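You operate a simulated robot arm through the tools that you are given. There is no shell and no other tool. Be economical: measure what you need, move in short steps, check, and stop when the job is done.

You are at the controls of a simulated two-armed robot. One attempt, no reset.

Task
Fetch the tips carton and set it on the green shelf of the shelf unit. Shut the strap drawer. Take the plug carton and put it on the white lesson disc on the top of the store counter. Push the paper door shut. Pick up the parts carton with one hand, pass it to the other hand and put it on the shelf of the supply trolley. Open the counter door, take the screws carton and put it on the shelf of the counter cupboard and shut the door again. Any order will do. Set down upright: tips carton, plug carton, parts carton, screws carton.
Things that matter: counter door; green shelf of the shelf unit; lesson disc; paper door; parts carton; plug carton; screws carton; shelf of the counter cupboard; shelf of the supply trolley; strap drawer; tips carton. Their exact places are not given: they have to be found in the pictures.

Only the result counts: the job must be done as asked and must still hold three seconds after the hand-in. Knocking over, shifting, dropping, spilling or breaking anything else fails it.

Robot
Two 7-joint arms with two-finger parallel grippers on one trunk, on a base that drives. Base frame: it is fixed to the floor where the robot stands at the start and does not move with it; the origin is under the middle of the robot, x ahead of it, y to its left, z up. Lengths are in mm, angles in degrees, forces in N, time in s.
The left shoulder is at the start at [50, 168, 1132], the right one opposite. With the tool pointing down near the work surface each hand reaches from about 220 to 660 mm from the robot's upright axis, wherever it stands, measured 20 degrees to its own side. Places, roughly: counter door [500, -300, 500]; green shelf of the shelf unit [800, -1100, 500]; lesson disc [750, 0, 750]; paper door [400, -1500, 900]; parts carton [-1250, -2000, 1000]; plug carton [750, 250, 1000]; screws carton [-1500, -1750, 1000]; shelf of the counter cupboard [800, -300, 500]; shelf of the supply trolley [-1700, 1500, 200]; strap drawer [500, 200, 200]. Payload 1.57 kg a hand.
The TCP of each hand is the grasp point between the finger pads, 30 mm short of the fingertips. In the tool frame z runs along the fingers and y along their closing line. Largest opening 80 mm; finger width 17, thickness 12; the body of the gripper, 40 by 82 mm, starts 80 mm behind the TCP.
Orientation is that of the tool frame in the base frame, as a unit quaternion [w, x, y, z]. With the fingers straight down and closing along the base's y, the tool's x points along the base's -x, its y along +y and its z along -z.

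Tools
- The arms move only by the tool jog_arm. It takes "left_motion", "right_motion" or both (then of equal length, played together; a hand with none holds still); each is a list that holds one entry, the list of rows, each a list of 7 numbers: the shift along the base's x, y, z in units of 25 mm (1.0 is 25 mm), then the turn, a rotation vector about the base's x, y, z in units of 6 degrees (1.0 is 6 degrees), then the gripper command, from -1 (fully open) to 1 (shut), values between in proportion. In form: [[[dx, dy, dz, ax, ay, az, hand], ...]]. A call has 1 to 8 rows; each row shifts and turns the commanded pose from where the row before left it. A call with a number of a shift or a turn outside -1 to 1 is refused whole. A row lasts 0.2 s, in which the tool goes at most 50 mm and 8.6 degrees; a call with a longer step from one row to the next is refused whole, and so is a gripper value outside its range. A pose out of reach is approached as far as the arm can. The call stops where the force on the tool passes 40 N (or 10 N more than at its start, if that is more) or the arm is blocked; 0.2 s more then pass. Each finger travels about 45 mm/s and halts on what it meets, pressing with about 34 N; the grip force reading is that of the motor and also rises with nothing between the fingers. The clock runs only during rows and for 0.2 s after the last one: add rows that do not move to give the fingers time. It gives the time, the measured TCP pose, the force on the tool (base axes), the opening and the grip force at its end, in the units of the frame above (readings bear some noise), with the torque about the TCP (base axes, N m) and any sound that the robot's microphone picked up, and new pictures: "show" is both (left out), scene, wrist or none (wrist: the cameras of the hands that moved).
- Cameras (640 x 400 px; columns grow to the right, rows downward): "scene" is now at [116.5, -17.6, 1322.1]; the picture's right is [-0.25, -0.97, 0.00], its down [-0.73, 0.19, -0.66] and it looks along [0.63, -0.16, -0.76] (base axes); focal length 214 px, centre (320, 200). "left" rides on the left gripper at [72, 7, -122] in its tool frame; the picture's right is [-0.09, 1.00, 0.00], its down [-0.84, -0.08, -0.54] and it looks along [-0.54, -0.05, 0.84] (tool axes); focal length 238 px, centre (320, 200). "right" rides on the right gripper at [72, -7, -122] in its tool frame; the picture's right is [0.09, 1.00, 0.00], its down [-0.84, 0.08, -0.54] and it looks along [-0.54, 0.05, 0.84] (tool axes); focal length 238 px, centre (320, 200).
- lift_body(by): slides the trunk up (or, below 0, down) by that many mm; the arms and the scene camera ride with it, the base frame stays. It gives what a move gives, with no picture.
- drive_base(legs): drives the robot by 1 to 6 legs, each [ahead, left, turn to the left] in mm, mm and degrees, along the robot's own axes; the way and the turn of a leg run together, so that a leg with both is an arc; at most 1500 mm and 180 degrees a leg. The arms and the cameras ride along, it lands a little off, and it stops where it bumps. It gives what a move gives, and a new picture of the scene camera.
- aim_head(pan, tilt): turns the head with the scene camera to pan (to the left, within 80 degrees either way) and tilt (down, from -29 to 69), counted from straight ahead of the robot. It gives what a move gives, and a new picture of the scene camera.
- pixel_to_xyz(camera, pixels): there is no depth. For up to 12 entries [column, row, z] of the newest picture of that camera ("zoom" is the newest enlarged one), the place [x, y] in the base frame at which the ray of that pixel passes the height z, good to about 3 mm. The clock stands still meanwhile.
- inspect(camera, box): a new picture of the part [left, top, right, bottom] of that camera's present view, enlarged. The clock stands still meanwhile.
- close_job(): hands the job in; it is judged then, once.

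Keep the steps short. Do not move on a guess: measure, check each grasp and each placing, and mend mistakes. In all there are 131 turns and 260 pictures (those below and enlarged ones count). Leave the grippers open and the arms clear of the work at the hand-in unless told otherwise, and finish with a single line.

The tools are called after "Call:" by a JSON object that holds its "fn" and its "kwargs". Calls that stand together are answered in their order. jog_arm: Moves the arms, as the interface text tells. Its arguments: {"type":"object","properties":{"left_motion":{"type":"array"},"right_motion":{"type":"array"},"show":{"type":"string","enum":["both","scene","wrist","none"]}},"required":[]} The other tools are called the same way: lift_body (by) slides the trunk up or down; drive_base (legs) drives the base; aim_head (pan, tilt) turns the head that bears the scene camera; pixel_to_xyz (camera, pixels) gives the place at which the rays of pixels pass given heights; inspect (camera, box) takes an enlarged picture of a part of a camera's view; close_job () hands the job in.

At the start:

```text
time_s: 0.0
left_tcp_pos: [405.1, 65.6, 1140.8]
left_tool_rot: [0.0, 0.0, 1.0, 0.0]
left_wrist_force: [0.1, 0.9, -0.1]
left_ft_torque: [0.02, -0.02, -0.01]
left_gripper_width: 80.2
left_gripper_force: 0.1
right_tcp_pos: [402.3, -251.4, 1121.9]
right_tool_rot: [0.001, 0.0, 1.0, 0.0]
right_wrist_force: [0.5, 0.5, 0.5]
right_ft_torque: [0.0, 0.0, 0.04]
right_gripper_width: 80.2
right_gripper_force: 0.0
trunk travel left (down, up): [-300.0, 143.0]
robot x, y, heading: [-1.6, 0.8, -0.1]
head pan, tilt: [-14.5, 49.0]
```

scene: 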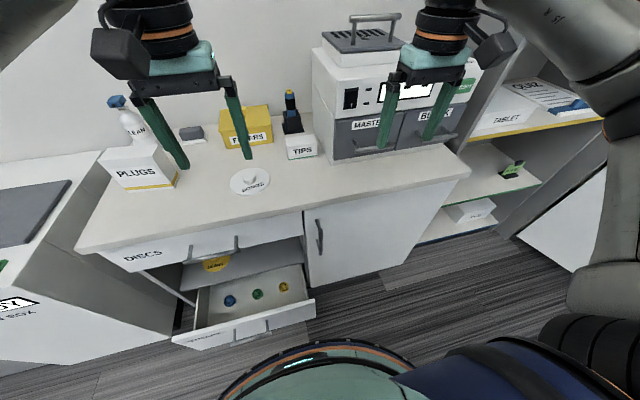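
right: 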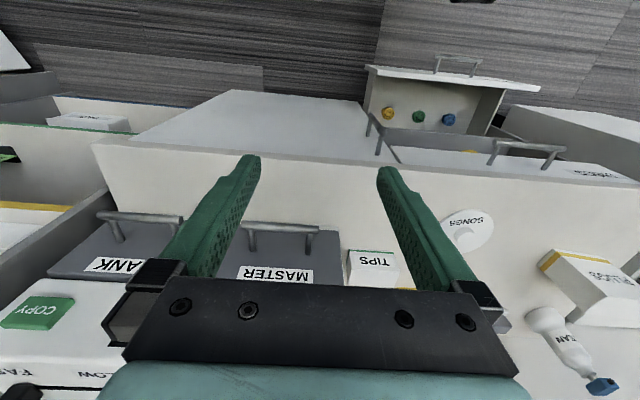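
left: 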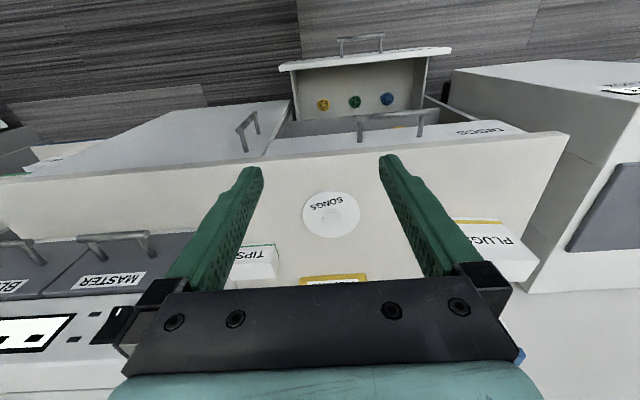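

I see the counter with PLUGS, TIPS and a white disc. I'll triangulate the counter height by taking the disc in both the scene and left cameras, and TIPS as well.

Call:
{"fn": "pixel_to_xyz", "kwargs": {"camera": "scene", "pixels": [[250, 181, 700], [250, 181, 800], [250, 181, 900], [288, 158, 800], [288, 158, 900], [122, 188, 800], [122, 188, 900], [176, 184, 800], [176, 184, 900]]}}

Call:
{"fn": "pixel_to_xyz", "kwargs": {"camera": "left", "pixels": [[331, 215, 700], [331, 215, 800], [331, 215, 900]]}}

Call:
{"fn": "inspect", "kwargs": {"camera": "scene", "box": [80, 80, 340, 243]}}

Call:
{"fn": "inspect", "kwargs": {"camera": "left", "box": [200, 20, 580, 300]}}

```text
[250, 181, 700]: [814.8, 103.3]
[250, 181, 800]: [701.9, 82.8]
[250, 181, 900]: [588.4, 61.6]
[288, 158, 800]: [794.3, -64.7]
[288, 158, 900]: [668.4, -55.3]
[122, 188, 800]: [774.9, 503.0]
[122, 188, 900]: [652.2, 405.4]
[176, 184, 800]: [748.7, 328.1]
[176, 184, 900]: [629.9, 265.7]
```

```text
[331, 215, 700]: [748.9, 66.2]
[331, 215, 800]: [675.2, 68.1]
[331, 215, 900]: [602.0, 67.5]
```

```text
2.45 times, centred on (210, 162) of scene
```

zoom: 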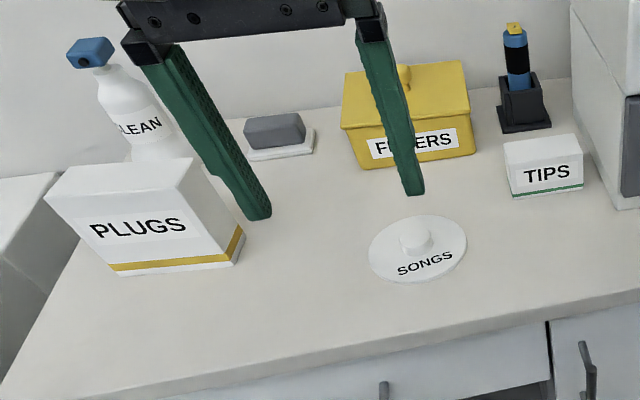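

```text
1.43 times, centred on (390, 160) of left
```

zoom: 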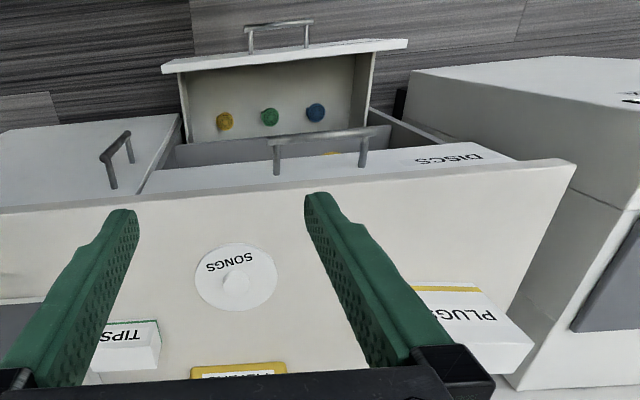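

The disc on the counter sits at about z≈866. I'll look more closely at it and at the drawer area, then look around.

Call:
{"fn": "inspect", "kwargs": {"camera": "scene", "box": [220, 155, 284, 205]}}

Call:
{"fn": "inspect", "kwargs": {"camera": "scene", "box": [130, 210, 330, 350]}}

Call:
{"fn": "aim_head", "kwargs": {"pan": -60, "tilt": 25}}

Call:
{"fn": "aim_head", "kwargs": {"pan": 60, "tilt": 25}}

```text
8.00 times, centred on (252, 180) of scene
```

zoom: 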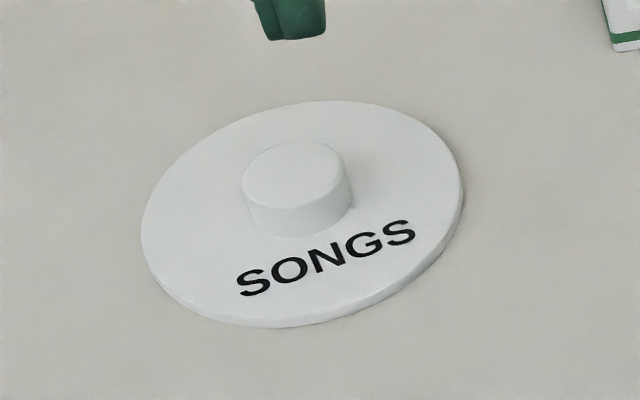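

```text
2.86 times, centred on (230, 280) of scene
```

zoom: 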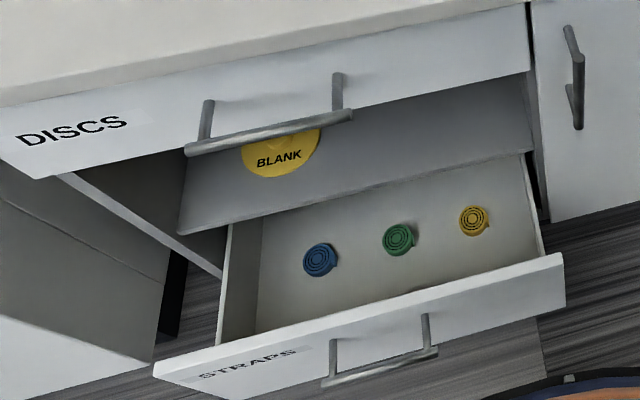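

```text
time_s: 1.1
left_tcp_pos: [405.1, 66.1, 1140.5]
left_tool_rot: [0.001, -0.001, 1.0, 0.0]
left_wrist_force: [-0.8, 0.5, -0.3]
left_ft_torque: [0.0, -0.04, 0.0]
left_gripper_width: 80.0
left_gripper_force: 0.1
right_tcp_pos: [402.4, -251.0, 1123.0]
right_tool_rot: [0.001, -0.001, 1.0, 0.001]
right_wrist_force: [0.0, 0.1, 0.7]
right_ft_torque: [-0.02, -0.01, -0.01]
right_gripper_width: 80.0
right_gripper_force: 0.1
trunk travel left (down, up): [-300.0, 143.0]
robot x, y, heading: [1.2, -1.5, -0.1]
head pan, tilt: [-60.0, 25.0]
```

scene: 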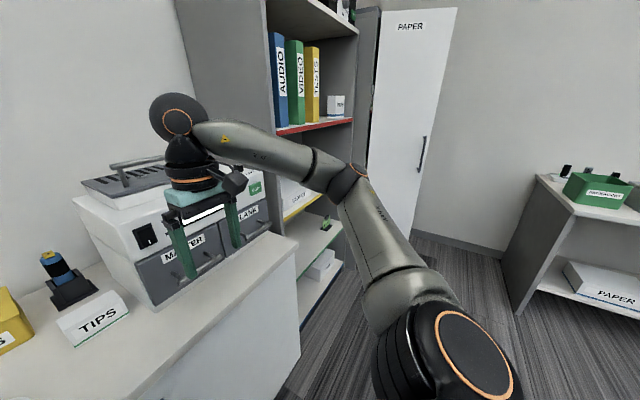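

```text
time_s: 3.1
left_tcp_pos: [405.5, 67.6, 1140.4]
left_tool_rot: [0.0, 0.0, 1.0, 0.0]
left_wrist_force: [0.3, 0.4, 0.2]
left_ft_torque: [0.0, 0.0, -0.02]
left_gripper_width: 80.0
left_gripper_force: 0.0
right_tcp_pos: [402.1, -252.0, 1123.4]
right_tool_rot: [0.0, 0.0, 1.0, -0.001]
right_wrist_force: [0.1, -0.3, -1.0]
right_ft_torque: [0.0, 0.0, -0.01]
right_gripper_width: 79.8
right_gripper_force: 0.1
trunk travel left (down, up): [-300.0, 143.0]
robot x, y, heading: [1.3, -0.5, 0.2]
head pan, tilt: [60.0, 25.0]
```

scene: 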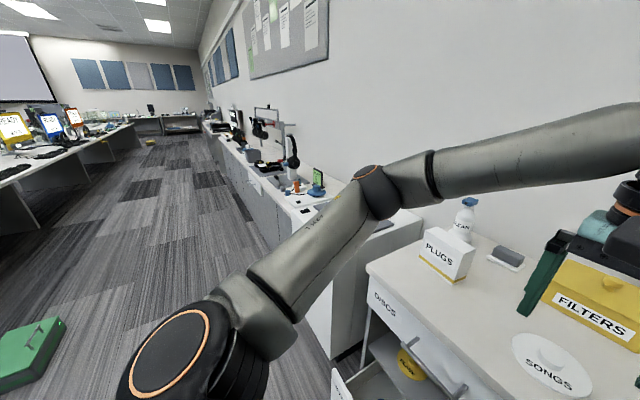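

Next I look straight at the counter from the present stand to measure the items and the counter edge.

Call:
{"fn": "aim_head", "kwargs": {"pan": 10, "tilt": 45}}

Call:
{"fn": "inspect", "kwargs": {"camera": "left", "box": [220, 170, 540, 370]}}

Call:
{"fn": "inspect", "kwargs": {"camera": "right", "box": [320, 160, 640, 360]}}

```text
time_s: 4.3
left_tcp_pos: [406.5, 65.7, 1140.8]
left_tool_rot: [0.0, 0.0, 1.0, 0.0]
left_wrist_force: [0.1, 0.1, 0.2]
left_ft_torque: [0.01, 0.0, 0.0]
left_gripper_width: 80.0
left_gripper_force: 0.1
right_tcp_pos: [402.3, -252.2, 1122.7]
right_tool_rot: [0.0, -0.001, 1.0, 0.0]
right_wrist_force: [-0.3, 0.3, 0.1]
right_ft_torque: [0.0, 0.03, 0.0]
right_gripper_width: 80.0
right_gripper_force: 0.0
trunk travel left (down, up): [-300.0, 143.0]
robot x, y, heading: [-1.7, -1.1, 0.2]
head pan, tilt: [10.0, 45.0]
```

scene: 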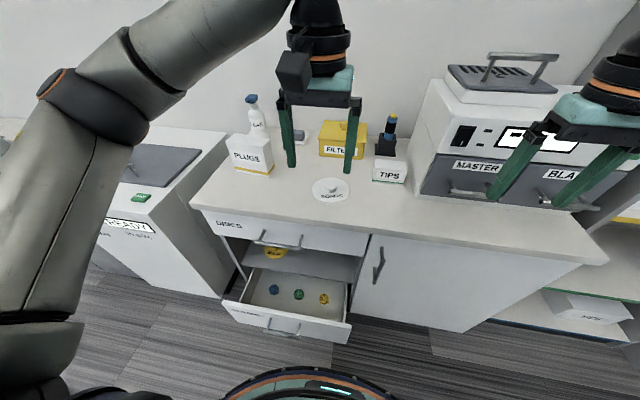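

```text
2.00 times, centred on (380, 270) of left
```

zoom: 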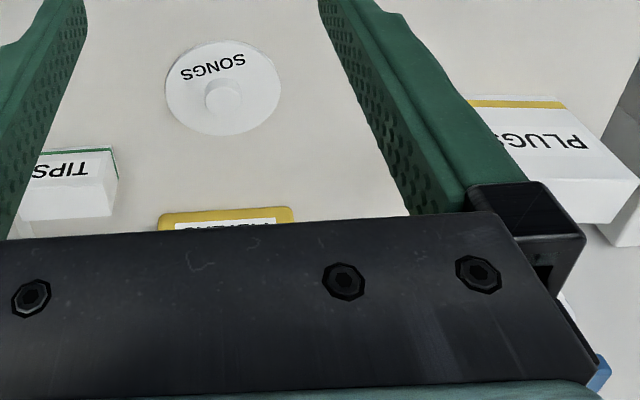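

```text
2.00 times, centred on (480, 260) of right
```

zoom: 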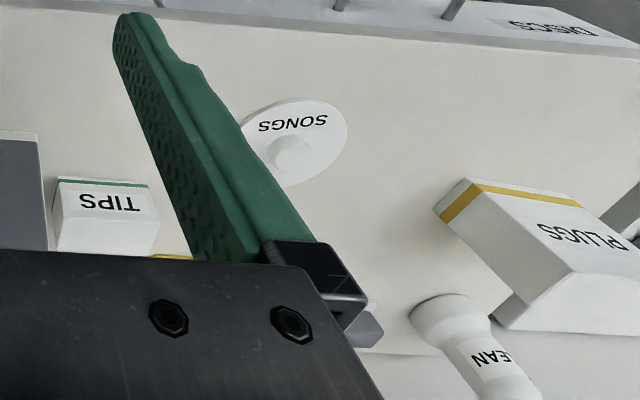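

I'll zoom the present scene view so I can triangulate corners against the right camera.

Call:
{"fn": "inspect", "kwargs": {"camera": "scene", "box": [215, 85, 425, 215]}}

Call:
{"fn": "pixel_to_xyz", "kwargs": {"camera": "right", "pixels": [[554, 249, 840], [554, 249, 900], [606, 296, 940], [606, 296, 1000], [466, 232, 840], [466, 232, 900], [349, 250, 840], [349, 250, 900]]}}

```text
3.05 times, centred on (320, 150) of scene
```

zoom: 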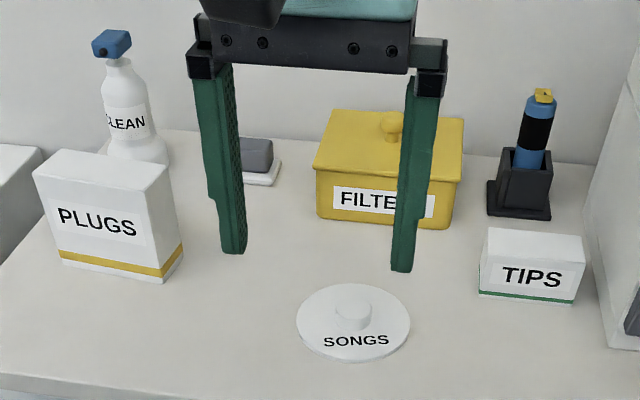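

```text
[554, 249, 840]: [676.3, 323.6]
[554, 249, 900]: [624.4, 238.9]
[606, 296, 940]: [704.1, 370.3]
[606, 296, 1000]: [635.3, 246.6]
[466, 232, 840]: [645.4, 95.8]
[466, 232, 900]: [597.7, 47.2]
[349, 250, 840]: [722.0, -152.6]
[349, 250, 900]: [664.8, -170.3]
```

Call:
{"fn": "pixel_to_xyz", "kwargs": {"camera": "zoom", "pixels": [[162, 282, 860], [162, 282, 880], [58, 262, 870], [183, 246, 870], [140, 192, 960], [140, 192, 1000], [354, 332, 860], [354, 332, 880], [478, 298, 860], [478, 298, 880], [575, 303, 870], [481, 255, 920]]}}

Call:
{"fn": "pixel_to_xyz", "kwargs": {"camera": "right", "pixels": [[554, 249, 860], [554, 249, 880], [464, 235, 860], [464, 235, 880], [349, 250, 860], [349, 250, 880], [395, 251, 870], [347, 266, 920], [606, 296, 960]]}}

Call:
{"fn": "pixel_to_xyz", "kwargs": {"camera": "left", "pixels": [[331, 217, 850], [331, 217, 860], [331, 217, 880], [277, 244, 860], [277, 244, 880]]}}

```text
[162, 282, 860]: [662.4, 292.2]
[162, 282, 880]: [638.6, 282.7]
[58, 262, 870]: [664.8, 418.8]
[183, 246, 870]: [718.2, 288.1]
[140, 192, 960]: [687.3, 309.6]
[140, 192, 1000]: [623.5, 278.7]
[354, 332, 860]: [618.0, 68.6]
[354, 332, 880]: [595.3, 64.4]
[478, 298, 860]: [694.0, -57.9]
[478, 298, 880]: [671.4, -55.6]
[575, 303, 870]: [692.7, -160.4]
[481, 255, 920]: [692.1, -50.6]
```

```text
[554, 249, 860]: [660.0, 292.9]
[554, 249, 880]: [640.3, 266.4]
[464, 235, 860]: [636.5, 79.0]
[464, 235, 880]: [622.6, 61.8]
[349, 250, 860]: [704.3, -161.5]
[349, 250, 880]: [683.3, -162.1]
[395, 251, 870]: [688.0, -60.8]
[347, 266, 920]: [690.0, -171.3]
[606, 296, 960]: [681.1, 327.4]
```

```text
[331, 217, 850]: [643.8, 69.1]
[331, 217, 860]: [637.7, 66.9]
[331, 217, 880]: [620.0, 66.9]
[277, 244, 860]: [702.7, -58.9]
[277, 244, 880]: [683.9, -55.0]
```

The counter top is at z≈859, with PLUGS' near-right bottom corner at (661,292) and TIPS' near-left one at (694,-58). Next I measure the open strap drawer's front and the counter edge.

Call:
{"fn": "inspect", "kwargs": {"camera": "scene", "box": [180, 190, 420, 350]}}

Call:
{"fn": "pixel_to_xyz", "kwargs": {"camera": "left", "pixels": [[450, 48, 200], [450, 48, 300], [450, 48, 400], [281, 70, 200], [281, 70, 300], [281, 70, 400], [340, 42, 200], [340, 42, 300], [566, 134, 860], [10, 180, 860]]}}

Call:
{"fn": "pixel_to_xyz", "kwargs": {"camera": "scene", "pixels": [[224, 301, 200], [224, 301, 300], [224, 301, 400], [351, 325, 200], [351, 325, 300], [351, 325, 400], [190, 203, 860], [606, 238, 860], [400, 226, 860]]}}

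```text
2.50 times, centred on (300, 270) of scene
```

zoom: 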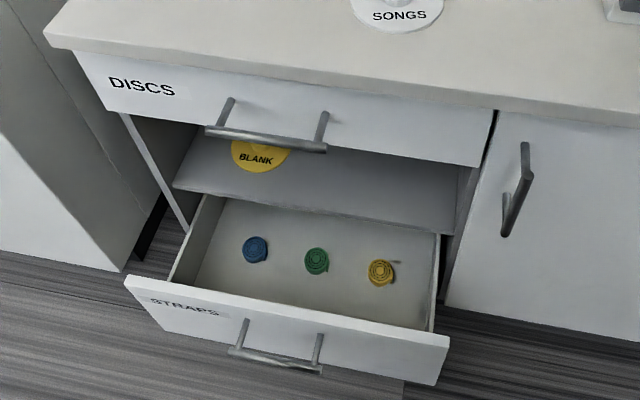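

```text
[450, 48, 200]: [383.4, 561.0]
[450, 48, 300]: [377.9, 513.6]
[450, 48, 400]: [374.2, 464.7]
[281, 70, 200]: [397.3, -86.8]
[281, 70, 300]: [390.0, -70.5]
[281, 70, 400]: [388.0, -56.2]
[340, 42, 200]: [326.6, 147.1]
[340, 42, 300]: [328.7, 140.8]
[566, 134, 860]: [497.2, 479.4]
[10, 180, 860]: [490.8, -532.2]
```

```text
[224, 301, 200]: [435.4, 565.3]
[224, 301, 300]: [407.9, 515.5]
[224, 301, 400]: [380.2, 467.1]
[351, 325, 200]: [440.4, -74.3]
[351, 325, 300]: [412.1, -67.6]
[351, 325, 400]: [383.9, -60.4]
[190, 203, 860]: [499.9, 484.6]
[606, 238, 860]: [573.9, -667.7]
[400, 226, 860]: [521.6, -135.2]
```

The strap drawer's front top edge is at x≈375, z≈400, y from -60 to 466. I'll pull the left hand back, pitch it forward and shut its gripper, ready to push the drawer.

Call:
{"fn": "jog_arm", "kwargs": {"left_motion": [[[-0.8, 0.7, -0.4, 0, -1, 0, 1], [-0.8, 0.7, -0.4, 0, -1, 0, 1], [-0.8, 0.7, -0.4, 0, -1, 0, 1], [-0.8, 0.7, -0.4, 0, -1, 0, 1], [-0.8, 0.7, -0.4, 0, -1, 0, 1], [-0.8, 0.7, -0.4, 0, -1, 0, 1], [-0.8, 0.7, -0.4, 0, -1, 0, 1], [-0.8, 0.7, -0.4, 0, -1, 0, 1]]], "show": "none"}}

Call:
{"fn": "lift_body", "kwargs": {"by": -300}}

```text
time_s: 6.1
left_tcp_pos: [329.6, 160.2, 1156.0]
left_tool_rot: [0.407, -0.001, 0.914, 0.001]
left_wrist_force: [-1.6, 0.4, 0.0]
left_ft_torque: [0.01, 0.0, 0.0]
left_gripper_width: 0.1
left_gripper_force: 21.1
left hand out of reach, approached as far as the arm can: row 6, 7, 8
right_tcp_pos: [401.2, -252.5, 1123.8]
right_tool_rot: [0.0, 0.0, 1.0, 0.0]
right_wrist_force: [0.3, -0.4, -0.2]
right_ft_torque: [0.01, 0.01, 0.03]
right_gripper_width: 79.9
right_gripper_force: 0.1
trunk travel left (down, up): [-300.0, 143.0]
robot x, y, heading: [-0.9, 5.0, 0.1]
head pan, tilt: [10.0, 45.0]
```

```text
time_s: 9.1
left_tcp_pos: [328.3, 160.8, 855.3]
left_tool_rot: [0.406, 0.0, 0.914, 0.0]
left_wrist_force: [1.0, 0.3, 0.6]
left_ft_torque: [0.02, -0.01, 0.02]
left_gripper_width: 0.1
left_gripper_force: 21.4
right_tcp_pos: [400.8, -251.8, 822.2]
right_tool_rot: [0.0, 0.0, 1.0, 0.0]
right_wrist_force: [0.2, 0.0, -0.8]
right_ft_torque: [-0.02, -0.01, 0.02]
right_gripper_width: 80.0
right_gripper_force: 0.0
trunk travel left (down, up): [0.0, 443.0]
robot x, y, heading: [2.9, -0.2, -0.1]
head pan, tilt: [10.0, 45.0]
```

The hand is near its inner limit, so I back the base off 200 mm for room and then bring the left hand down.

Call:
{"fn": "drive_base", "kwargs": {"legs": [[-220, 0, 0]]}}

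Call:
{"fn": "jog_arm", "kwargs": {"left_motion": [[[0.2, 0.2, -1, 0, 0, 0, 1], [0.2, 0.2, -1, 0, 0, 0, 1], [0.2, 0.2, -1, 0, 0, 0, 1], [0.2, 0.2, -1, 0, 0, 0, 1], [0.2, 0.2, -1, 0, 0, 0, 1], [0.2, 0.2, -1, 0, 0, 0, 1], [0.2, 0.2, -1, 0, 0, 0, 1], [0.2, 0.2, -1, 0, 0, 0, 1]]], "show": "none"}}

Call:
{"fn": "jog_arm", "kwargs": {"left_motion": [[[0.2, 0.0, -1, 0, 0, 0, 1], [0.2, 0.0, -1, 0, 0, 0, 1], [0.2, 0.0, -1, 0, 0, 0, 1], [0.2, 0.0, -1, 0, 0, 0, 1], [0.2, 0.0, -1, 0, 0, 0, 1], [0.2, 0.0, -1, 0, 0, 0, 1], [0.2, 0.0, -1, 0, 0, 0, 1], [0.2, 0.0, -1, 0, 0, 0, 1]]]}}

```text
time_s: 10.8
left_tcp_pos: [105.8, 160.3, 855.0]
left_tool_rot: [0.406, 0.0, 0.914, 0.0]
left_wrist_force: [0.6, -0.8, -0.1]
left_ft_torque: [0.02, -0.02, 0.01]
left_gripper_width: 0.1
left_gripper_force: 21.5
right_tcp_pos: [177.5, -251.6, 822.1]
right_tool_rot: [0.0, 0.001, 1.0, 0.0]
right_wrist_force: [0.4, 0.1, 0.4]
right_ft_torque: [-0.02, 0.01, 0.0]
right_gripper_width: 79.7
right_gripper_force: 0.0
trunk travel left (down, up): [0.0, 443.0]
robot x, y, heading: [-221.2, -1.9, -0.1]
head pan, tilt: [10.0, 45.0]
```

scene: 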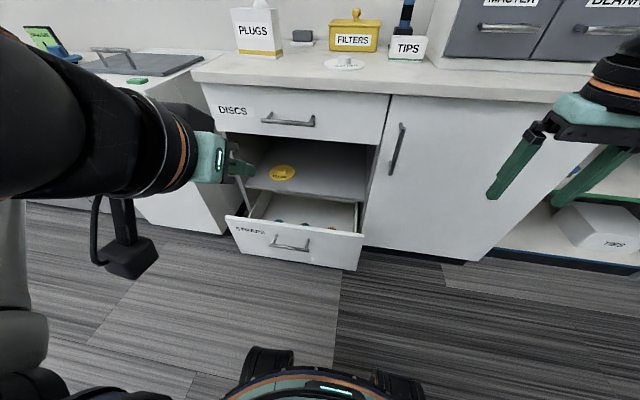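

```text
time_s: 12.6
left_tcp_pos: [194.9, 179.4, 693.8]
left_tool_rot: [0.406, 0.001, 0.914, 0.0]
left_wrist_force: [0.0, -0.2, -0.2]
left_ft_torque: [-0.01, 0.01, 0.0]
left_gripper_width: 0.0
left_gripper_force: 21.2
left hand out of reach, approached as far as the arm can: row 1, 2, 3, 4, 5, 6
right_tcp_pos: [176.7, -253.1, 823.5]
right_tool_rot: [0.0, 0.001, 1.0, 0.0]
right_wrist_force: [0.1, -1.0, -0.2]
right_ft_torque: [0.01, 0.0, 0.01]
right_gripper_width: 80.1
right_gripper_force: 0.0
trunk travel left (down, up): [0.0, 443.0]
robot x, y, heading: [-224.9, -2.6, -0.1]
head pan, tilt: [10.0, 45.0]
```

```text
time_s: 14.4
left_tcp_pos: [237.0, 178.7, 490.5]
left_tool_rot: [0.405, 0.001, 0.914, 0.0]
left_wrist_force: [0.4, 0.0, -0.4]
left_ft_torque: [-0.03, 0.0, 0.03]
left_gripper_width: 0.0
left_gripper_force: 20.7
right_tcp_pos: [178.0, -251.7, 823.3]
right_tool_rot: [0.0, 0.001, 1.0, 0.0]
right_wrist_force: [0.2, 0.4, 0.2]
right_ft_torque: [0.02, -0.02, 0.01]
right_gripper_width: 79.9
right_gripper_force: 0.0
trunk travel left (down, up): [0.0, 443.0]
robot x, y, heading: [-222.0, -0.9, -0.3]
head pan, tilt: [10.0, 45.0]
```

scene: 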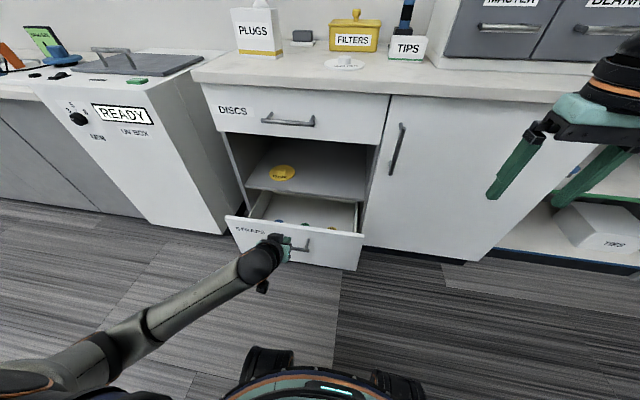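
left: 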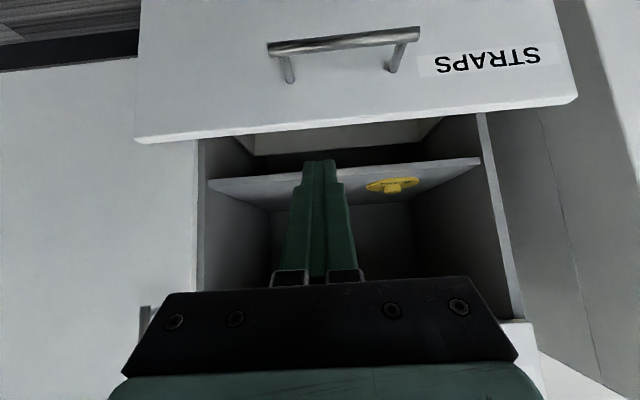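

The strap drawer's front is clear to see. I lower the hand to about z 390 above the handle and then push forward.

Call:
{"fn": "jog_arm", "kwargs": {"left_motion": [[[0.0, 0.2, -0.84, 0, 0, 0, 1], [0.0, 0.2, -0.84, 0, 0, 0, 1], [0.0, 0.2, -0.84, 0, 0, 0, 1], [0.2, 0.2, -0.84, 0, 0, 0, 1], [0.5, 0.0, -0.74, 0, 0, 0, 1], [1, 0, 0, 0, 0, 0, 1], [1, 0, 0, 0, 0, 0, 1], [1, 0, 0, 0, 0, 0, 1]]], "show": "none"}}

Call:
{"fn": "jog_arm", "kwargs": {"left_motion": [[[0.8, 0, 0, 0, 0, 0, 1], [0.8, 0, 0, 0, 0, 0, 1], [0.8, 0, 0, 0, 0, 0, 1], [0.8, 0, 0, 0, 0, 0, 1], [0.8, 0, 0, 0, 0, 0, 1], [0.8, 0, 0, 0, 0, 0, 1], [0.8, 0, 0, 0, 0, 0, 1], [0.8, 0, 0, 0, 0, 0, 1]]], "show": "both"}}

```text
time_s: 16.2
left_tcp_pos: [330.8, 196.2, 389.9]
left_tool_rot: [0.406, 0.0, 0.914, 0.0]
left_wrist_force: [-1.1, 1.2, -0.5]
left_ft_torque: [0.01, 0.01, 0.01]
left_gripper_width: 0.0
left_gripper_force: 21.9
right_tcp_pos: [178.7, -252.0, 822.5]
right_tool_rot: [0.0, 0.001, 1.0, 0.0]
right_wrist_force: [0.6, 0.3, 0.6]
right_ft_torque: [0.02, 0.02, 0.0]
right_gripper_width: 80.2
right_gripper_force: 0.0
trunk travel left (down, up): [0.0, 443.0]
robot x, y, heading: [-222.1, -0.2, -0.1]
head pan, tilt: [10.0, 45.0]
```

```text
time_s: 18.0
left_tcp_pos: [478.6, 198.2, 389.5]
left_tool_rot: [0.406, 0.001, 0.914, 0.0]
left_wrist_force: [0.9, -0.1, 0.1]
left_ft_torque: [-0.01, 0.01, 0.02]
left_gripper_width: 0.3
left_gripper_force: 21.2
left hand out of reach, approached as far as the arm can: row 8
right_tcp_pos: [178.1, -252.2, 822.4]
right_tool_rot: [0.0, 0.001, 1.0, 0.0]
right_wrist_force: [0.1, 0.5, -0.2]
right_ft_torque: [0.02, -0.01, -0.01]
right_gripper_width: 80.1
right_gripper_force: 0.1
trunk travel left (down, up): [0.0, 443.0]
robot x, y, heading: [-223.0, -1.8, -0.3]
head pan, tilt: [10.0, 45.0]
```

scene: 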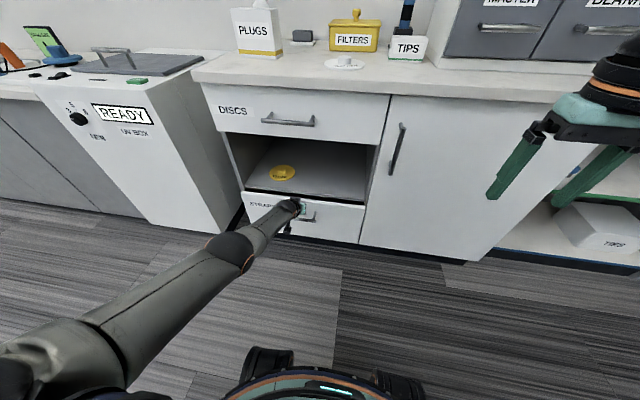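
left: 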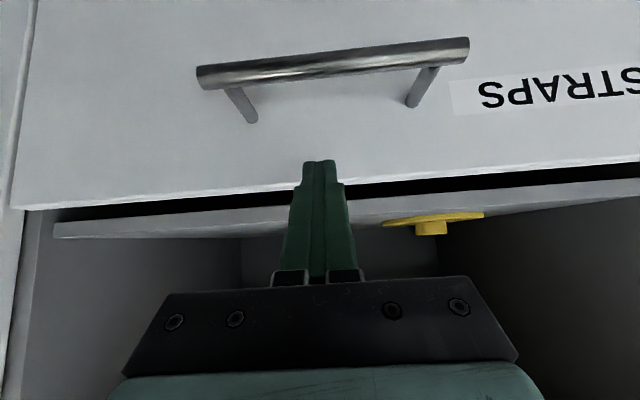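

The drawer is nearly shut and the arm is at its reach limit. I'll nudge the base ahead in small steps and watch the force.

Call:
{"fn": "drive_base", "kwargs": {"legs": [[20, 0, 0]]}}

Call:
{"fn": "jog_arm", "kwargs": {"left_motion": [[[0.2, 0, 0, 0, 0, 0, 1], [0.2, 0, 0, 0, 0, 0, 1], [0.2, 0, 0, 0, 0, 0, 1]]], "show": "wrist"}}

```text
time_s: 18.9
left_tcp_pos: [492.9, 198.2, 390.2]
left_tool_rot: [0.404, 0.001, 0.915, 0.001]
left_wrist_force: [-16.4, 0.0, 13.3]
left_ft_torque: [-0.04, -0.12, -0.01]
left_gripper_width: 0.0
left_gripper_force: 21.4
right_tcp_pos: [194.4, -251.0, 824.0]
right_tool_rot: [0.0, 0.001, 1.0, 0.001]
right_wrist_force: [-0.8, -0.5, 0.2]
right_ft_torque: [0.04, -0.03, -0.01]
right_gripper_width: 80.1
right_gripper_force: 0.1
trunk travel left (down, up): [0.0, 443.0]
robot x, y, heading: [-208.4, 1.3, 0.0]
head pan, tilt: [10.0, 45.0]
stopped in leg 1: the force on the tool passed its limit at 83 N (the readings are from after the stop); the commanded pose is now the measured one
```

scene: 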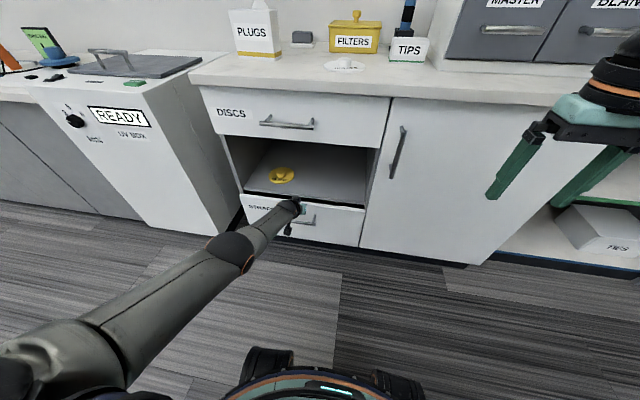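

```text
time_s: 19.7
left_tcp_pos: [492.7, 197.5, 389.7]
left_tool_rot: [0.399, 0.0, 0.917, 0.0]
left_wrist_force: [-19.6, -2.7, 3.4]
left_ft_torque: [0.03, 0.18, -0.18]
left_gripper_width: 0.2
left_gripper_force: 21.2
left hand out of reach, approached as far as the arm can: row 1, 2, 3
right_tcp_pos: [194.7, -251.5, 821.9]
right_tool_rot: [0.0, 0.001, 1.0, 0.0]
right_wrist_force: [-0.4, -0.1, 0.0]
right_ft_torque: [0.0, -0.03, -0.01]
right_gripper_width: 80.0
right_gripper_force: 0.1
trunk travel left (down, up): [0.0, 443.0]
robot x, y, heading: [-202.0, -2.1, -0.1]
head pan, tilt: [10.0, 45.0]
```

left: 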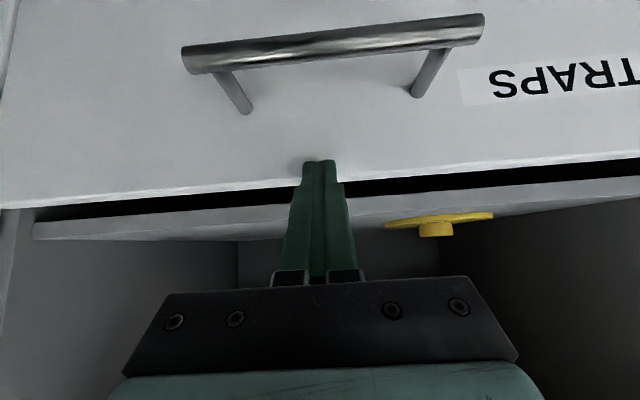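

The drawer meets its stop (83 N), so it is shut. I back away and raise the trunk, then bring the left hand back to pointing down.

Call:
{"fn": "drive_base", "kwargs": {"legs": [[-100, 0, 0]]}}

Call:
{"fn": "lift_body", "kwargs": {"by": 400}}

Call:
{"fn": "jog_arm", "kwargs": {"left_motion": [[[-0.2, 0, 1, 0, 1, 0, -1], [-0.2, 0, 1, 0, 1, 0, -1], [-0.2, 0, 1, 0, 1, 0, -1], [-0.2, 0, 1, 0, 1, 0, -1], [-0.2, 0, 1, 0, 1, 0, -1], [-0.2, 0, 1, 0, 1, 0, -1], [-0.2, 0, 1, 0, 1, 0, -1], [-0.2, 0, 1, 0, 1, 0, -1]]], "show": "scene"}}

```text
time_s: 20.9
left_tcp_pos: [394.7, 197.8, 392.1]
left_tool_rot: [0.401, 0.0, 0.916, 0.001]
left_wrist_force: [-0.3, -0.4, 0.2]
left_ft_torque: [-0.01, 0.01, 0.01]
left_gripper_width: 0.0
left_gripper_force: 21.4
right_tcp_pos: [96.1, -251.8, 823.6]
right_tool_rot: [-0.001, 0.0, 1.0, 0.0]
right_wrist_force: [0.5, 0.4, 0.4]
right_ft_torque: [0.0, 0.0, 0.0]
right_gripper_width: 80.1
right_gripper_force: 0.1
trunk travel left (down, up): [0.0, 443.0]
robot x, y, heading: [-305.5, -1.2, -0.1]
head pan, tilt: [10.0, 45.0]
```

scene: 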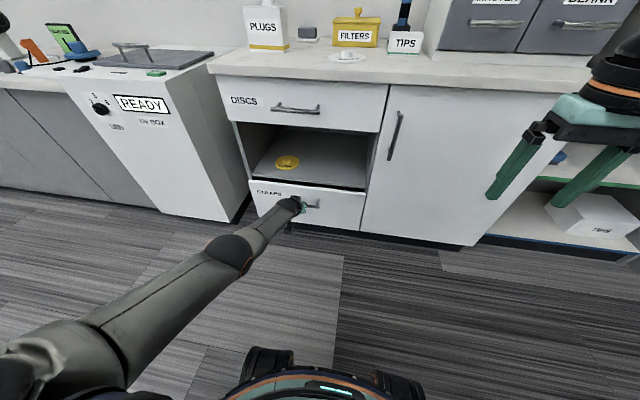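

```text
time_s: 24.7
left_tcp_pos: [396.2, 196.6, 792.2]
left_tool_rot: [0.402, 0.001, 0.916, 0.0]
left_wrist_force: [0.6, -0.2, -0.5]
left_ft_torque: [0.02, -0.03, -0.01]
left_gripper_width: 0.0
left_gripper_force: 21.2
right_tcp_pos: [95.9, -250.2, 1222.4]
right_tool_rot: [-0.001, 0.001, 1.0, 0.0]
right_wrist_force: [0.7, 0.3, -0.5]
right_ft_torque: [0.0, 0.01, -0.03]
right_gripper_width: 79.9
right_gripper_force: 0.1
trunk travel left (down, up): [-400.0, 43.0]
robot x, y, heading: [-307.4, -3.2, -0.1]
head pan, tilt: [10.0, 45.0]
```

```text
time_s: 26.5
left_tcp_pos: [317.9, 199.9, 997.3]
left_tool_rot: [-0.006, 0.001, 1.0, 0.0]
left_wrist_force: [0.3, -0.5, -0.1]
left_ft_torque: [0.0, 0.0, 0.0]
left_gripper_width: 80.0
left_gripper_force: 0.0
left hand out of reach, approached as far as the arm can: row 6, 7, 8
right_tcp_pos: [94.7, -251.5, 1222.5]
right_tool_rot: [-0.001, 0.001, 1.0, 0.001]
right_wrist_force: [-0.5, 0.5, 0.2]
right_ft_torque: [0.01, 0.01, 0.04]
right_gripper_width: 80.2
right_gripper_force: 0.0
trunk travel left (down, up): [-400.0, 43.0]
robot x, y, heading: [-308.3, 3.5, -0.1]
head pan, tilt: [10.0, 45.0]
```

scene: 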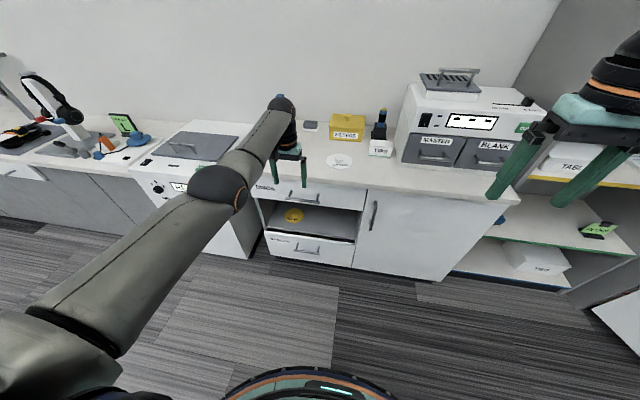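

Call:
{"fn": "inspect", "kwargs": {"camera": "scene", "box": [440, 130, 640, 310]}}

Call:
{"fn": "jog_arm", "kwargs": {"left_motion": [[[-1, 0, 0.6, 0, 0, -1, -1], [-1, 0, 0.6, 0, 0, -1, -1], [-1, 0, 0.6, 0, 0, -1, -1], [-1, 0, 0.6, 0, 0, -1, -1], [-1, 0, 0.6, 0, 0, -1, -1], [-1, 0, 0.6, 0, 0, -1, -1], [0, 0, 0.6, 0, 0, -1, -1], [0, 0, 0.6, 0, 0, -1, -1]]], "show": "none"}}

Call:
{"fn": "jog_arm", "kwargs": {"left_motion": [[[0, 0, 0, 0, 0, -1, -1], [0, 0, 0, 0, 0, -1, -1], [0, 0, 0, 0, 0, -1, -1], [0, 0, 0, 0, 0, -1, -1], [0, 0, 0, 0, 0, -1, -1], [0, 0, 0, 0, 0, -1, -1], [0, 0, 0, 0, 0, -1, -1], [0, 0, 0, 0, 0, -1, -1]]], "show": "none"}}

```text
2.22 times, centred on (540, 220) of scene
```

zoom: 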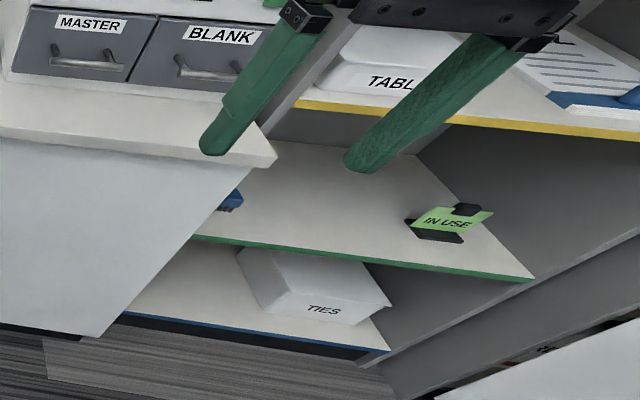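

```text
time_s: 28.3
left_tcp_pos: [166.3, 199.2, 1116.3]
left_tool_rot: [-0.005, 0.408, 0.913, 0.002]
left_wrist_force: [-0.2, 0.7, 1.2]
left_ft_torque: [-0.03, -0.01, -0.01]
left_gripper_width: 79.7
left_gripper_force: 0.1
right_tcp_pos: [94.8, -251.7, 1223.1]
right_tool_rot: [-0.001, 0.002, 1.0, 0.0]
right_wrist_force: [-0.3, 0.3, -0.5]
right_ft_torque: [-0.01, 0.0, 0.0]
right_gripper_width: 79.7
right_gripper_force: 0.0
trunk travel left (down, up): [-400.0, 43.0]
robot x, y, heading: [-307.9, 2.0, -0.1]
head pan, tilt: [10.0, 45.0]
```

```text
time_s: 30.1
left_tcp_pos: [167.9, 200.3, 1114.6]
left_tool_rot: [-0.003, 0.744, 0.668, 0.004]
left_wrist_force: [-0.3, 0.2, -0.7]
left_ft_torque: [0.0, -0.02, 0.01]
left_gripper_width: 80.2
left_gripper_force: 0.1
right_tcp_pos: [95.1, -251.0, 1221.8]
right_tool_rot: [-0.001, 0.001, 1.0, -0.001]
right_wrist_force: [0.3, 0.4, -1.4]
right_ft_torque: [0.0, 0.01, 0.0]
right_gripper_width: 79.9
right_gripper_force: 0.1
trunk travel left (down, up): [-400.0, 43.0]
robot x, y, heading: [-306.3, 0.8, -0.2]
head pan, tilt: [10.0, 45.0]
```

The green-edged shelf holds only an "IN USE" tag and TIES is on the blue shelf, so the TIPS carton is the one on the counter. Next I drive up so that PLUGS is under the left hand.

Call:
{"fn": "drive_base", "kwargs": {"legs": [[440, 130, 0]]}}

Call:
{"fn": "inspect", "kwargs": {"camera": "left", "box": [0, 0, 640, 400]}}

```text
time_s: 32.9
left_tcp_pos: [608.2, 324.0, 1116.7]
left_tool_rot: [-0.004, 0.747, 0.665, 0.003]
left_wrist_force: [0.5, 1.1, 0.5]
left_ft_torque: [0.01, 0.0, 0.0]
left_gripper_width: 79.9
left_gripper_force: 0.0
right_tcp_pos: [530.7, -126.7, 1222.2]
right_tool_rot: [0.0, 0.006, 1.0, 0.0]
right_wrist_force: [0.3, -0.3, 0.4]
right_ft_torque: [0.02, 0.06, -0.01]
right_gripper_width: 79.8
right_gripper_force: 0.1
trunk travel left (down, up): [-400.0, 43.0]
robot x, y, heading: [130.6, 132.2, -0.7]
head pan, tilt: [10.0, 45.0]
```

scene: 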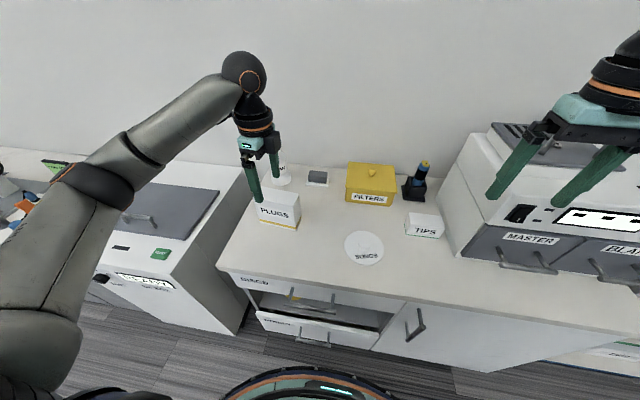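

```text
1.00 times, centred on (320, 200) of left (not enlarged: the box is as wide or as high as the picture)
```

zoom: 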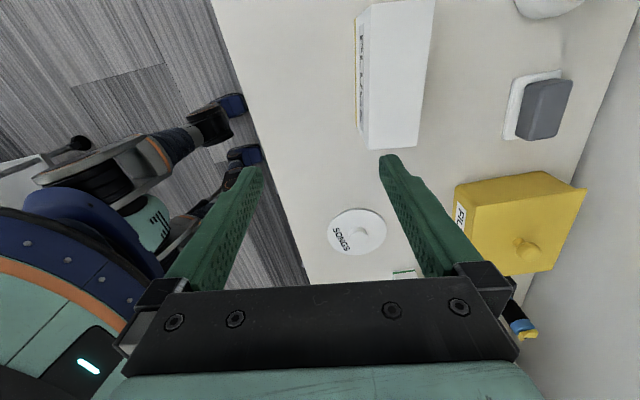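

Call:
{"fn": "inspect", "kwargs": {"camera": "left", "box": [320, 0, 480, 160]}}

Call:
{"fn": "inspect", "kwargs": {"camera": "scene", "box": [230, 150, 470, 300]}}

```text
2.50 times, centred on (400, 80) of left
```

zoom: 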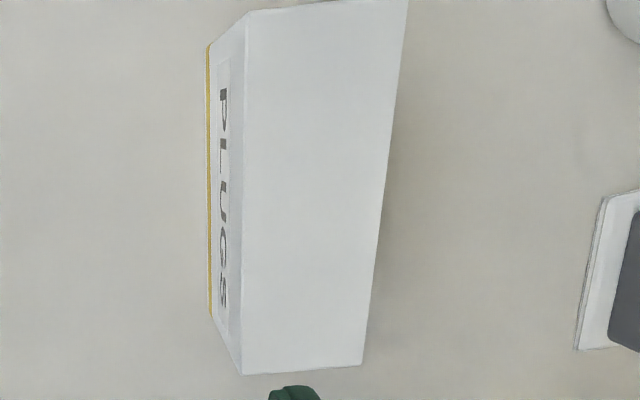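

```text
2.67 times, centred on (350, 225) of scene
```

zoom: 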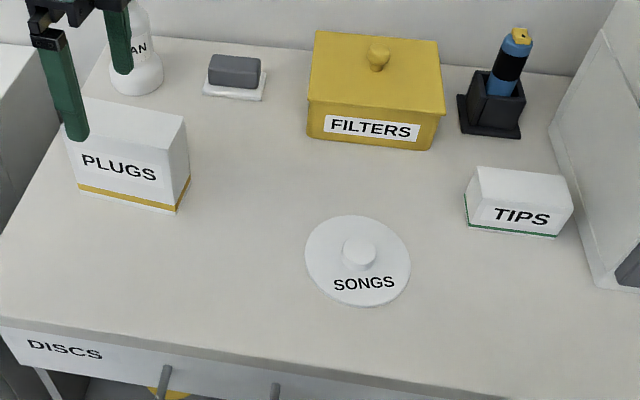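

Call:
{"fn": "pixel_to_xyz", "kwargs": {"camera": "zoom", "pixels": [[178, 212, 859], [80, 190, 859], [189, 178, 859], [185, 117, 975], [166, 150, 975], [358, 261, 863], [305, 261, 863], [411, 261, 863], [470, 228, 859], [555, 238, 859], [477, 167, 919], [567, 177, 919]]}}

Call:
{"fn": "pixel_to_xyz", "kwargs": {"camera": "left", "pixels": [[368.4, 149.6, 965], [368.4, 149.6, 985], [417.2, 146, 975], [372, 4.5, 975], [434.8, 0, 975], [356, 126.4, 859], [356, 17.6, 859], [330, 232, 863], [388, 232, 863], [359, 208, 863], [359, 256, 863]]}}

```text
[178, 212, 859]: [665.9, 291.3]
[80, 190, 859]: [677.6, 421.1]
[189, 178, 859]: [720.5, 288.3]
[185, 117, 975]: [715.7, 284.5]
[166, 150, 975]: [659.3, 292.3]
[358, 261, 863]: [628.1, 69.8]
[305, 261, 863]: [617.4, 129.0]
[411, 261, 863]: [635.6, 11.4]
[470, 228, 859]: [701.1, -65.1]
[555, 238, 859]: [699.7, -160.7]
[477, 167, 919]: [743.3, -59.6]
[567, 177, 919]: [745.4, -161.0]
```

```text
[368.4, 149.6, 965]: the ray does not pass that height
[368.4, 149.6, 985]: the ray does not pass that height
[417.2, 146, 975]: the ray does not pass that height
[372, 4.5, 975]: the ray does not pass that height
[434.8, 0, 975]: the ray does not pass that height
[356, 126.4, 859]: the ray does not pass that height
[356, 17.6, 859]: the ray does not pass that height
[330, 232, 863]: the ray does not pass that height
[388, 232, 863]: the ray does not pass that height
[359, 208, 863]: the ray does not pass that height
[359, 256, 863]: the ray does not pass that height
```

PLUGS is 56 deep and 130 wide, centred at (699,353), with its top at about 975. I move the left hand over it and down to z≈1030.

Call:
{"fn": "jog_arm", "kwargs": {"left_motion": [[[0.91, 0.29, 0, 0, 0, 0, -1], [0.91, 0.29, 0, 0, 0, 0, -1], [0.91, 0.29, 0, 0, 0, 0, -1], [0.91, 0.29, 0, 0, 0, 0, -1], [0, 0, -0.85, 0, 0, 0, -1], [0, 0, -0.85, 0, 0, 0, -1], [0, 0, -0.85, 0, 0, 0, -1], [0, 0, -0.85, 0, 0, 0, -1]]]}}

```text
time_s: 34.6
left_tcp_pos: [698.7, 351.8, 1031.5]
left_tool_rot: [-0.003, 0.747, 0.665, 0.004]
left_wrist_force: [0.1, 0.1, 0.6]
left_ft_torque: [0.01, -0.03, -0.01]
left_gripper_width: 79.9
left_gripper_force: 0.0
right_tcp_pos: [529.5, -126.4, 1222.9]
right_tool_rot: [0.0, 0.006, 1.0, 0.0]
right_wrist_force: [-0.2, 0.7, -0.3]
right_ft_torque: [-0.01, 0.0, 0.02]
right_gripper_width: 79.9
right_gripper_force: 0.0
trunk travel left (down, up): [-400.0, 43.0]
robot x, y, heading: [130.8, 128.7, -0.6]
head pan, tilt: [10.0, 45.0]
```

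scene: 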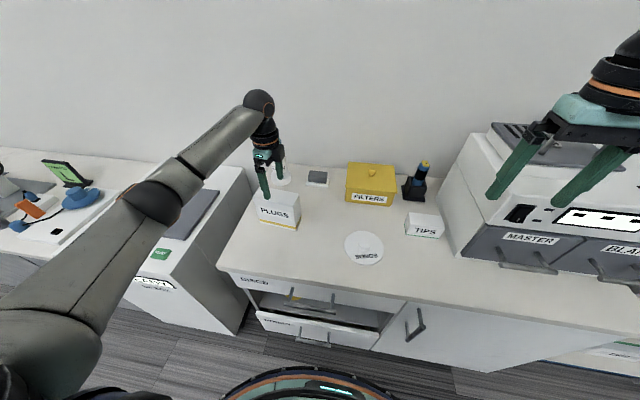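
left: 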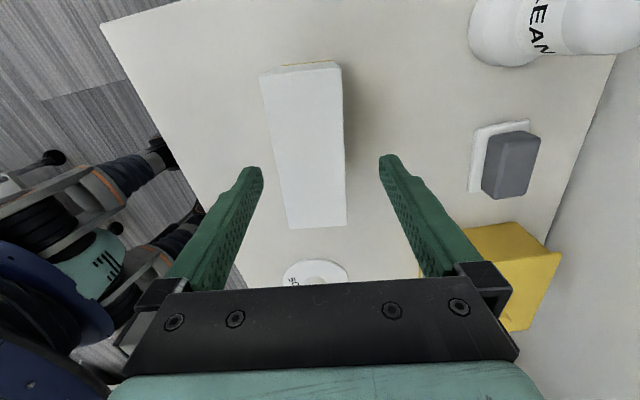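

Call:
{"fn": "pixel_to_xyz", "kwargs": {"camera": "left", "pixels": [[287, 229, 975], [346, 225, 975], [260, 74, 975], [342, 66, 975], [250, 165, 1001], [388, 158, 1001]]}}

```text
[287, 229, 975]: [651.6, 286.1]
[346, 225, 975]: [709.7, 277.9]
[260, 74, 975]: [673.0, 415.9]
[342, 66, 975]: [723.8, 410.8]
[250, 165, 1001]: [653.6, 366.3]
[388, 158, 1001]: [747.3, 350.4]
```

The carton lies within the fingers' span. I go down 90 mm and close.

Call:
{"fn": "jog_arm", "kwargs": {"left_motion": [[[-0.1, 0, -0.9, 0, 0, 0, -1], [-0.1, 0, -0.9, 0, 0, 0, -1], [0, 0, -0.9, 0, 0, 0, -1], [0, 0, -0.9, 0, 0, 0, -1], [0, 0, 0, 0, 0, 0, 0.6], [0, 0, 0, 0, 0, 0, 1], [0, 0, 0, 0, 0, 0, 1], [0, 0, 0, 0, 0, 0, 1]]]}}

```text
time_s: 36.5
left_tcp_pos: [693.1, 353.1, 942.3]
left_tool_rot: [-0.004, 0.746, 0.666, 0.004]
left_wrist_force: [-0.1, 0.5, 0.7]
left_ft_torque: [-0.01, 0.04, -0.01]
left_gripper_width: 55.2
left_gripper_force: 34.1
right_tcp_pos: [530.2, -126.2, 1223.3]
right_tool_rot: [-0.001, 0.006, 1.0, 0.0]
right_wrist_force: [0.5, -0.1, 0.3]
right_ft_torque: [-0.02, 0.03, -0.01]
right_gripper_width: 80.0
right_gripper_force: 0.0
trunk travel left (down, up): [-400.0, 43.0]
robot x, y, heading: [134.6, 133.8, -0.6]
head pan, tilt: [10.0, 45.0]
```

scene: 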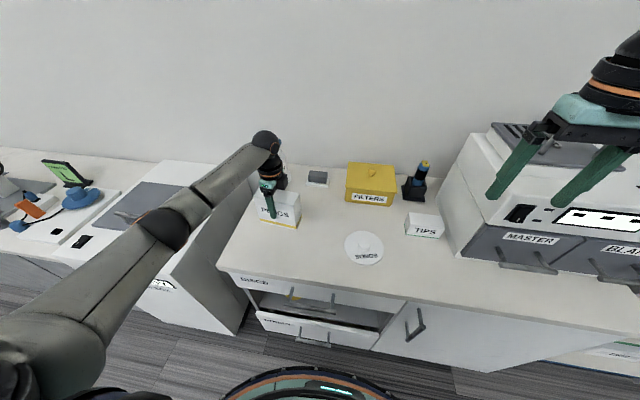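
left: 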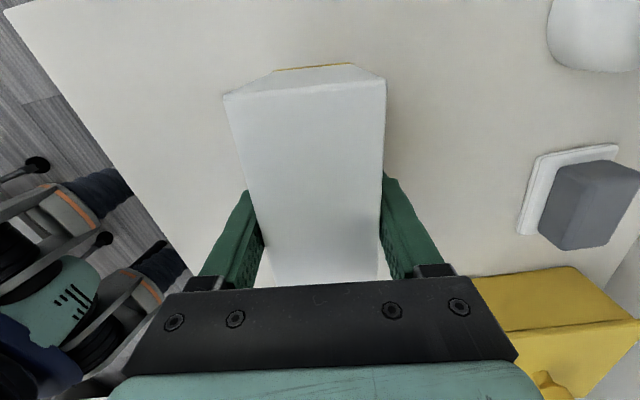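

PLUGS is gripped (55 mm). I lift it and carry it toward the disc at (628,69).

Call:
{"fn": "jog_arm", "kwargs": {"left_motion": [[[0, 0, 0.8, 0, 0, 0, 1], [0, 0, 0.8, 0, 0, 0, 1], [0, 0, 0.8, 0, 0, 0, 1], [-0.2, -0.9, 0, 0, 0, 0, 1], [-0.2, -0.9, 0, 0, 0, 0, 1], [-0.2, -0.9, 0, 0, 0, 0, 1], [-0.2, -0.9, 0, 0, 0, 0, 1], [-0.2, -0.9, 0, 0, 0, 0, 1]]], "show": "none"}}

Call:
{"fn": "jog_arm", "kwargs": {"left_motion": [[[-0.23, -0.99, 0, 0, 0, 0, 1], [-0.23, -0.99, 0, 0, 0, 0, 1], [-0.23, -0.99, 0, 0, 0, 0, 1], [-0.23, -0.99, 0, 0, 0, 0, 1], [-0.23, -0.99, 0, 0, 0, 0, 1], [-0.23, -0.99, 0, 0, 0, 0, 1], [-0.22, -0.94, 0, 0, 0, 0, 1]]]}}

```text
time_s: 38.2
left_tcp_pos: [668.8, 240.1, 998.4]
left_tool_rot: [-0.003, 0.747, 0.665, 0.004]
left_wrist_force: [0.5, -0.2, -2.8]
left_ft_torque: [0.0, -0.01, 0.03]
left_gripper_width: 54.9
left_gripper_force: 34.2
right_tcp_pos: [529.6, -125.2, 1223.4]
right_tool_rot: [-0.001, 0.006, 1.0, 0.0]
right_wrist_force: [-0.3, 0.3, 0.2]
right_ft_torque: [0.04, 0.03, 0.01]
right_gripper_width: 80.0
right_gripper_force: 0.0
trunk travel left (down, up): [-400.0, 43.0]
robot x, y, heading: [134.8, 127.5, -0.6]
head pan, tilt: [10.0, 45.0]
```

```text
time_s: 39.9
left_tcp_pos: [627.9, 68.0, 999.7]
left_tool_rot: [-0.003, 0.747, 0.665, 0.004]
left_wrist_force: [0.2, 0.7, -2.5]
left_ft_torque: [0.03, 0.01, -0.02]
left_gripper_width: 55.1
left_gripper_force: 33.8
right_tcp_pos: [530.0, -126.6, 1222.0]
right_tool_rot: [0.0, 0.006, 1.0, -0.001]
right_wrist_force: [0.2, 0.4, 0.5]
right_ft_torque: [-0.01, -0.02, -0.01]
right_gripper_width: 79.9
right_gripper_force: 0.1
trunk travel left (down, up): [-400.0, 43.0]
robot x, y, heading: [135.1, 130.6, -0.5]
head pan, tilt: [10.0, 45.0]
```

scene: 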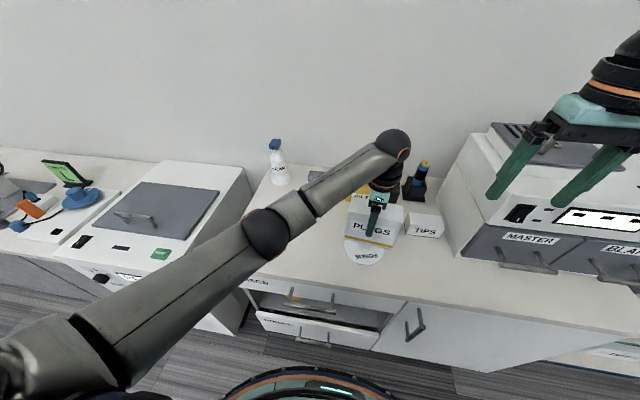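
left: 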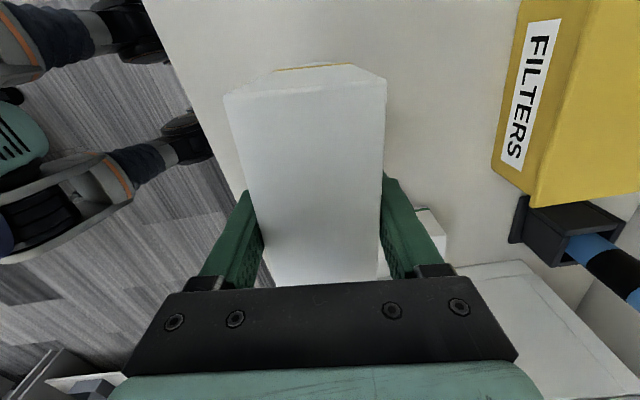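

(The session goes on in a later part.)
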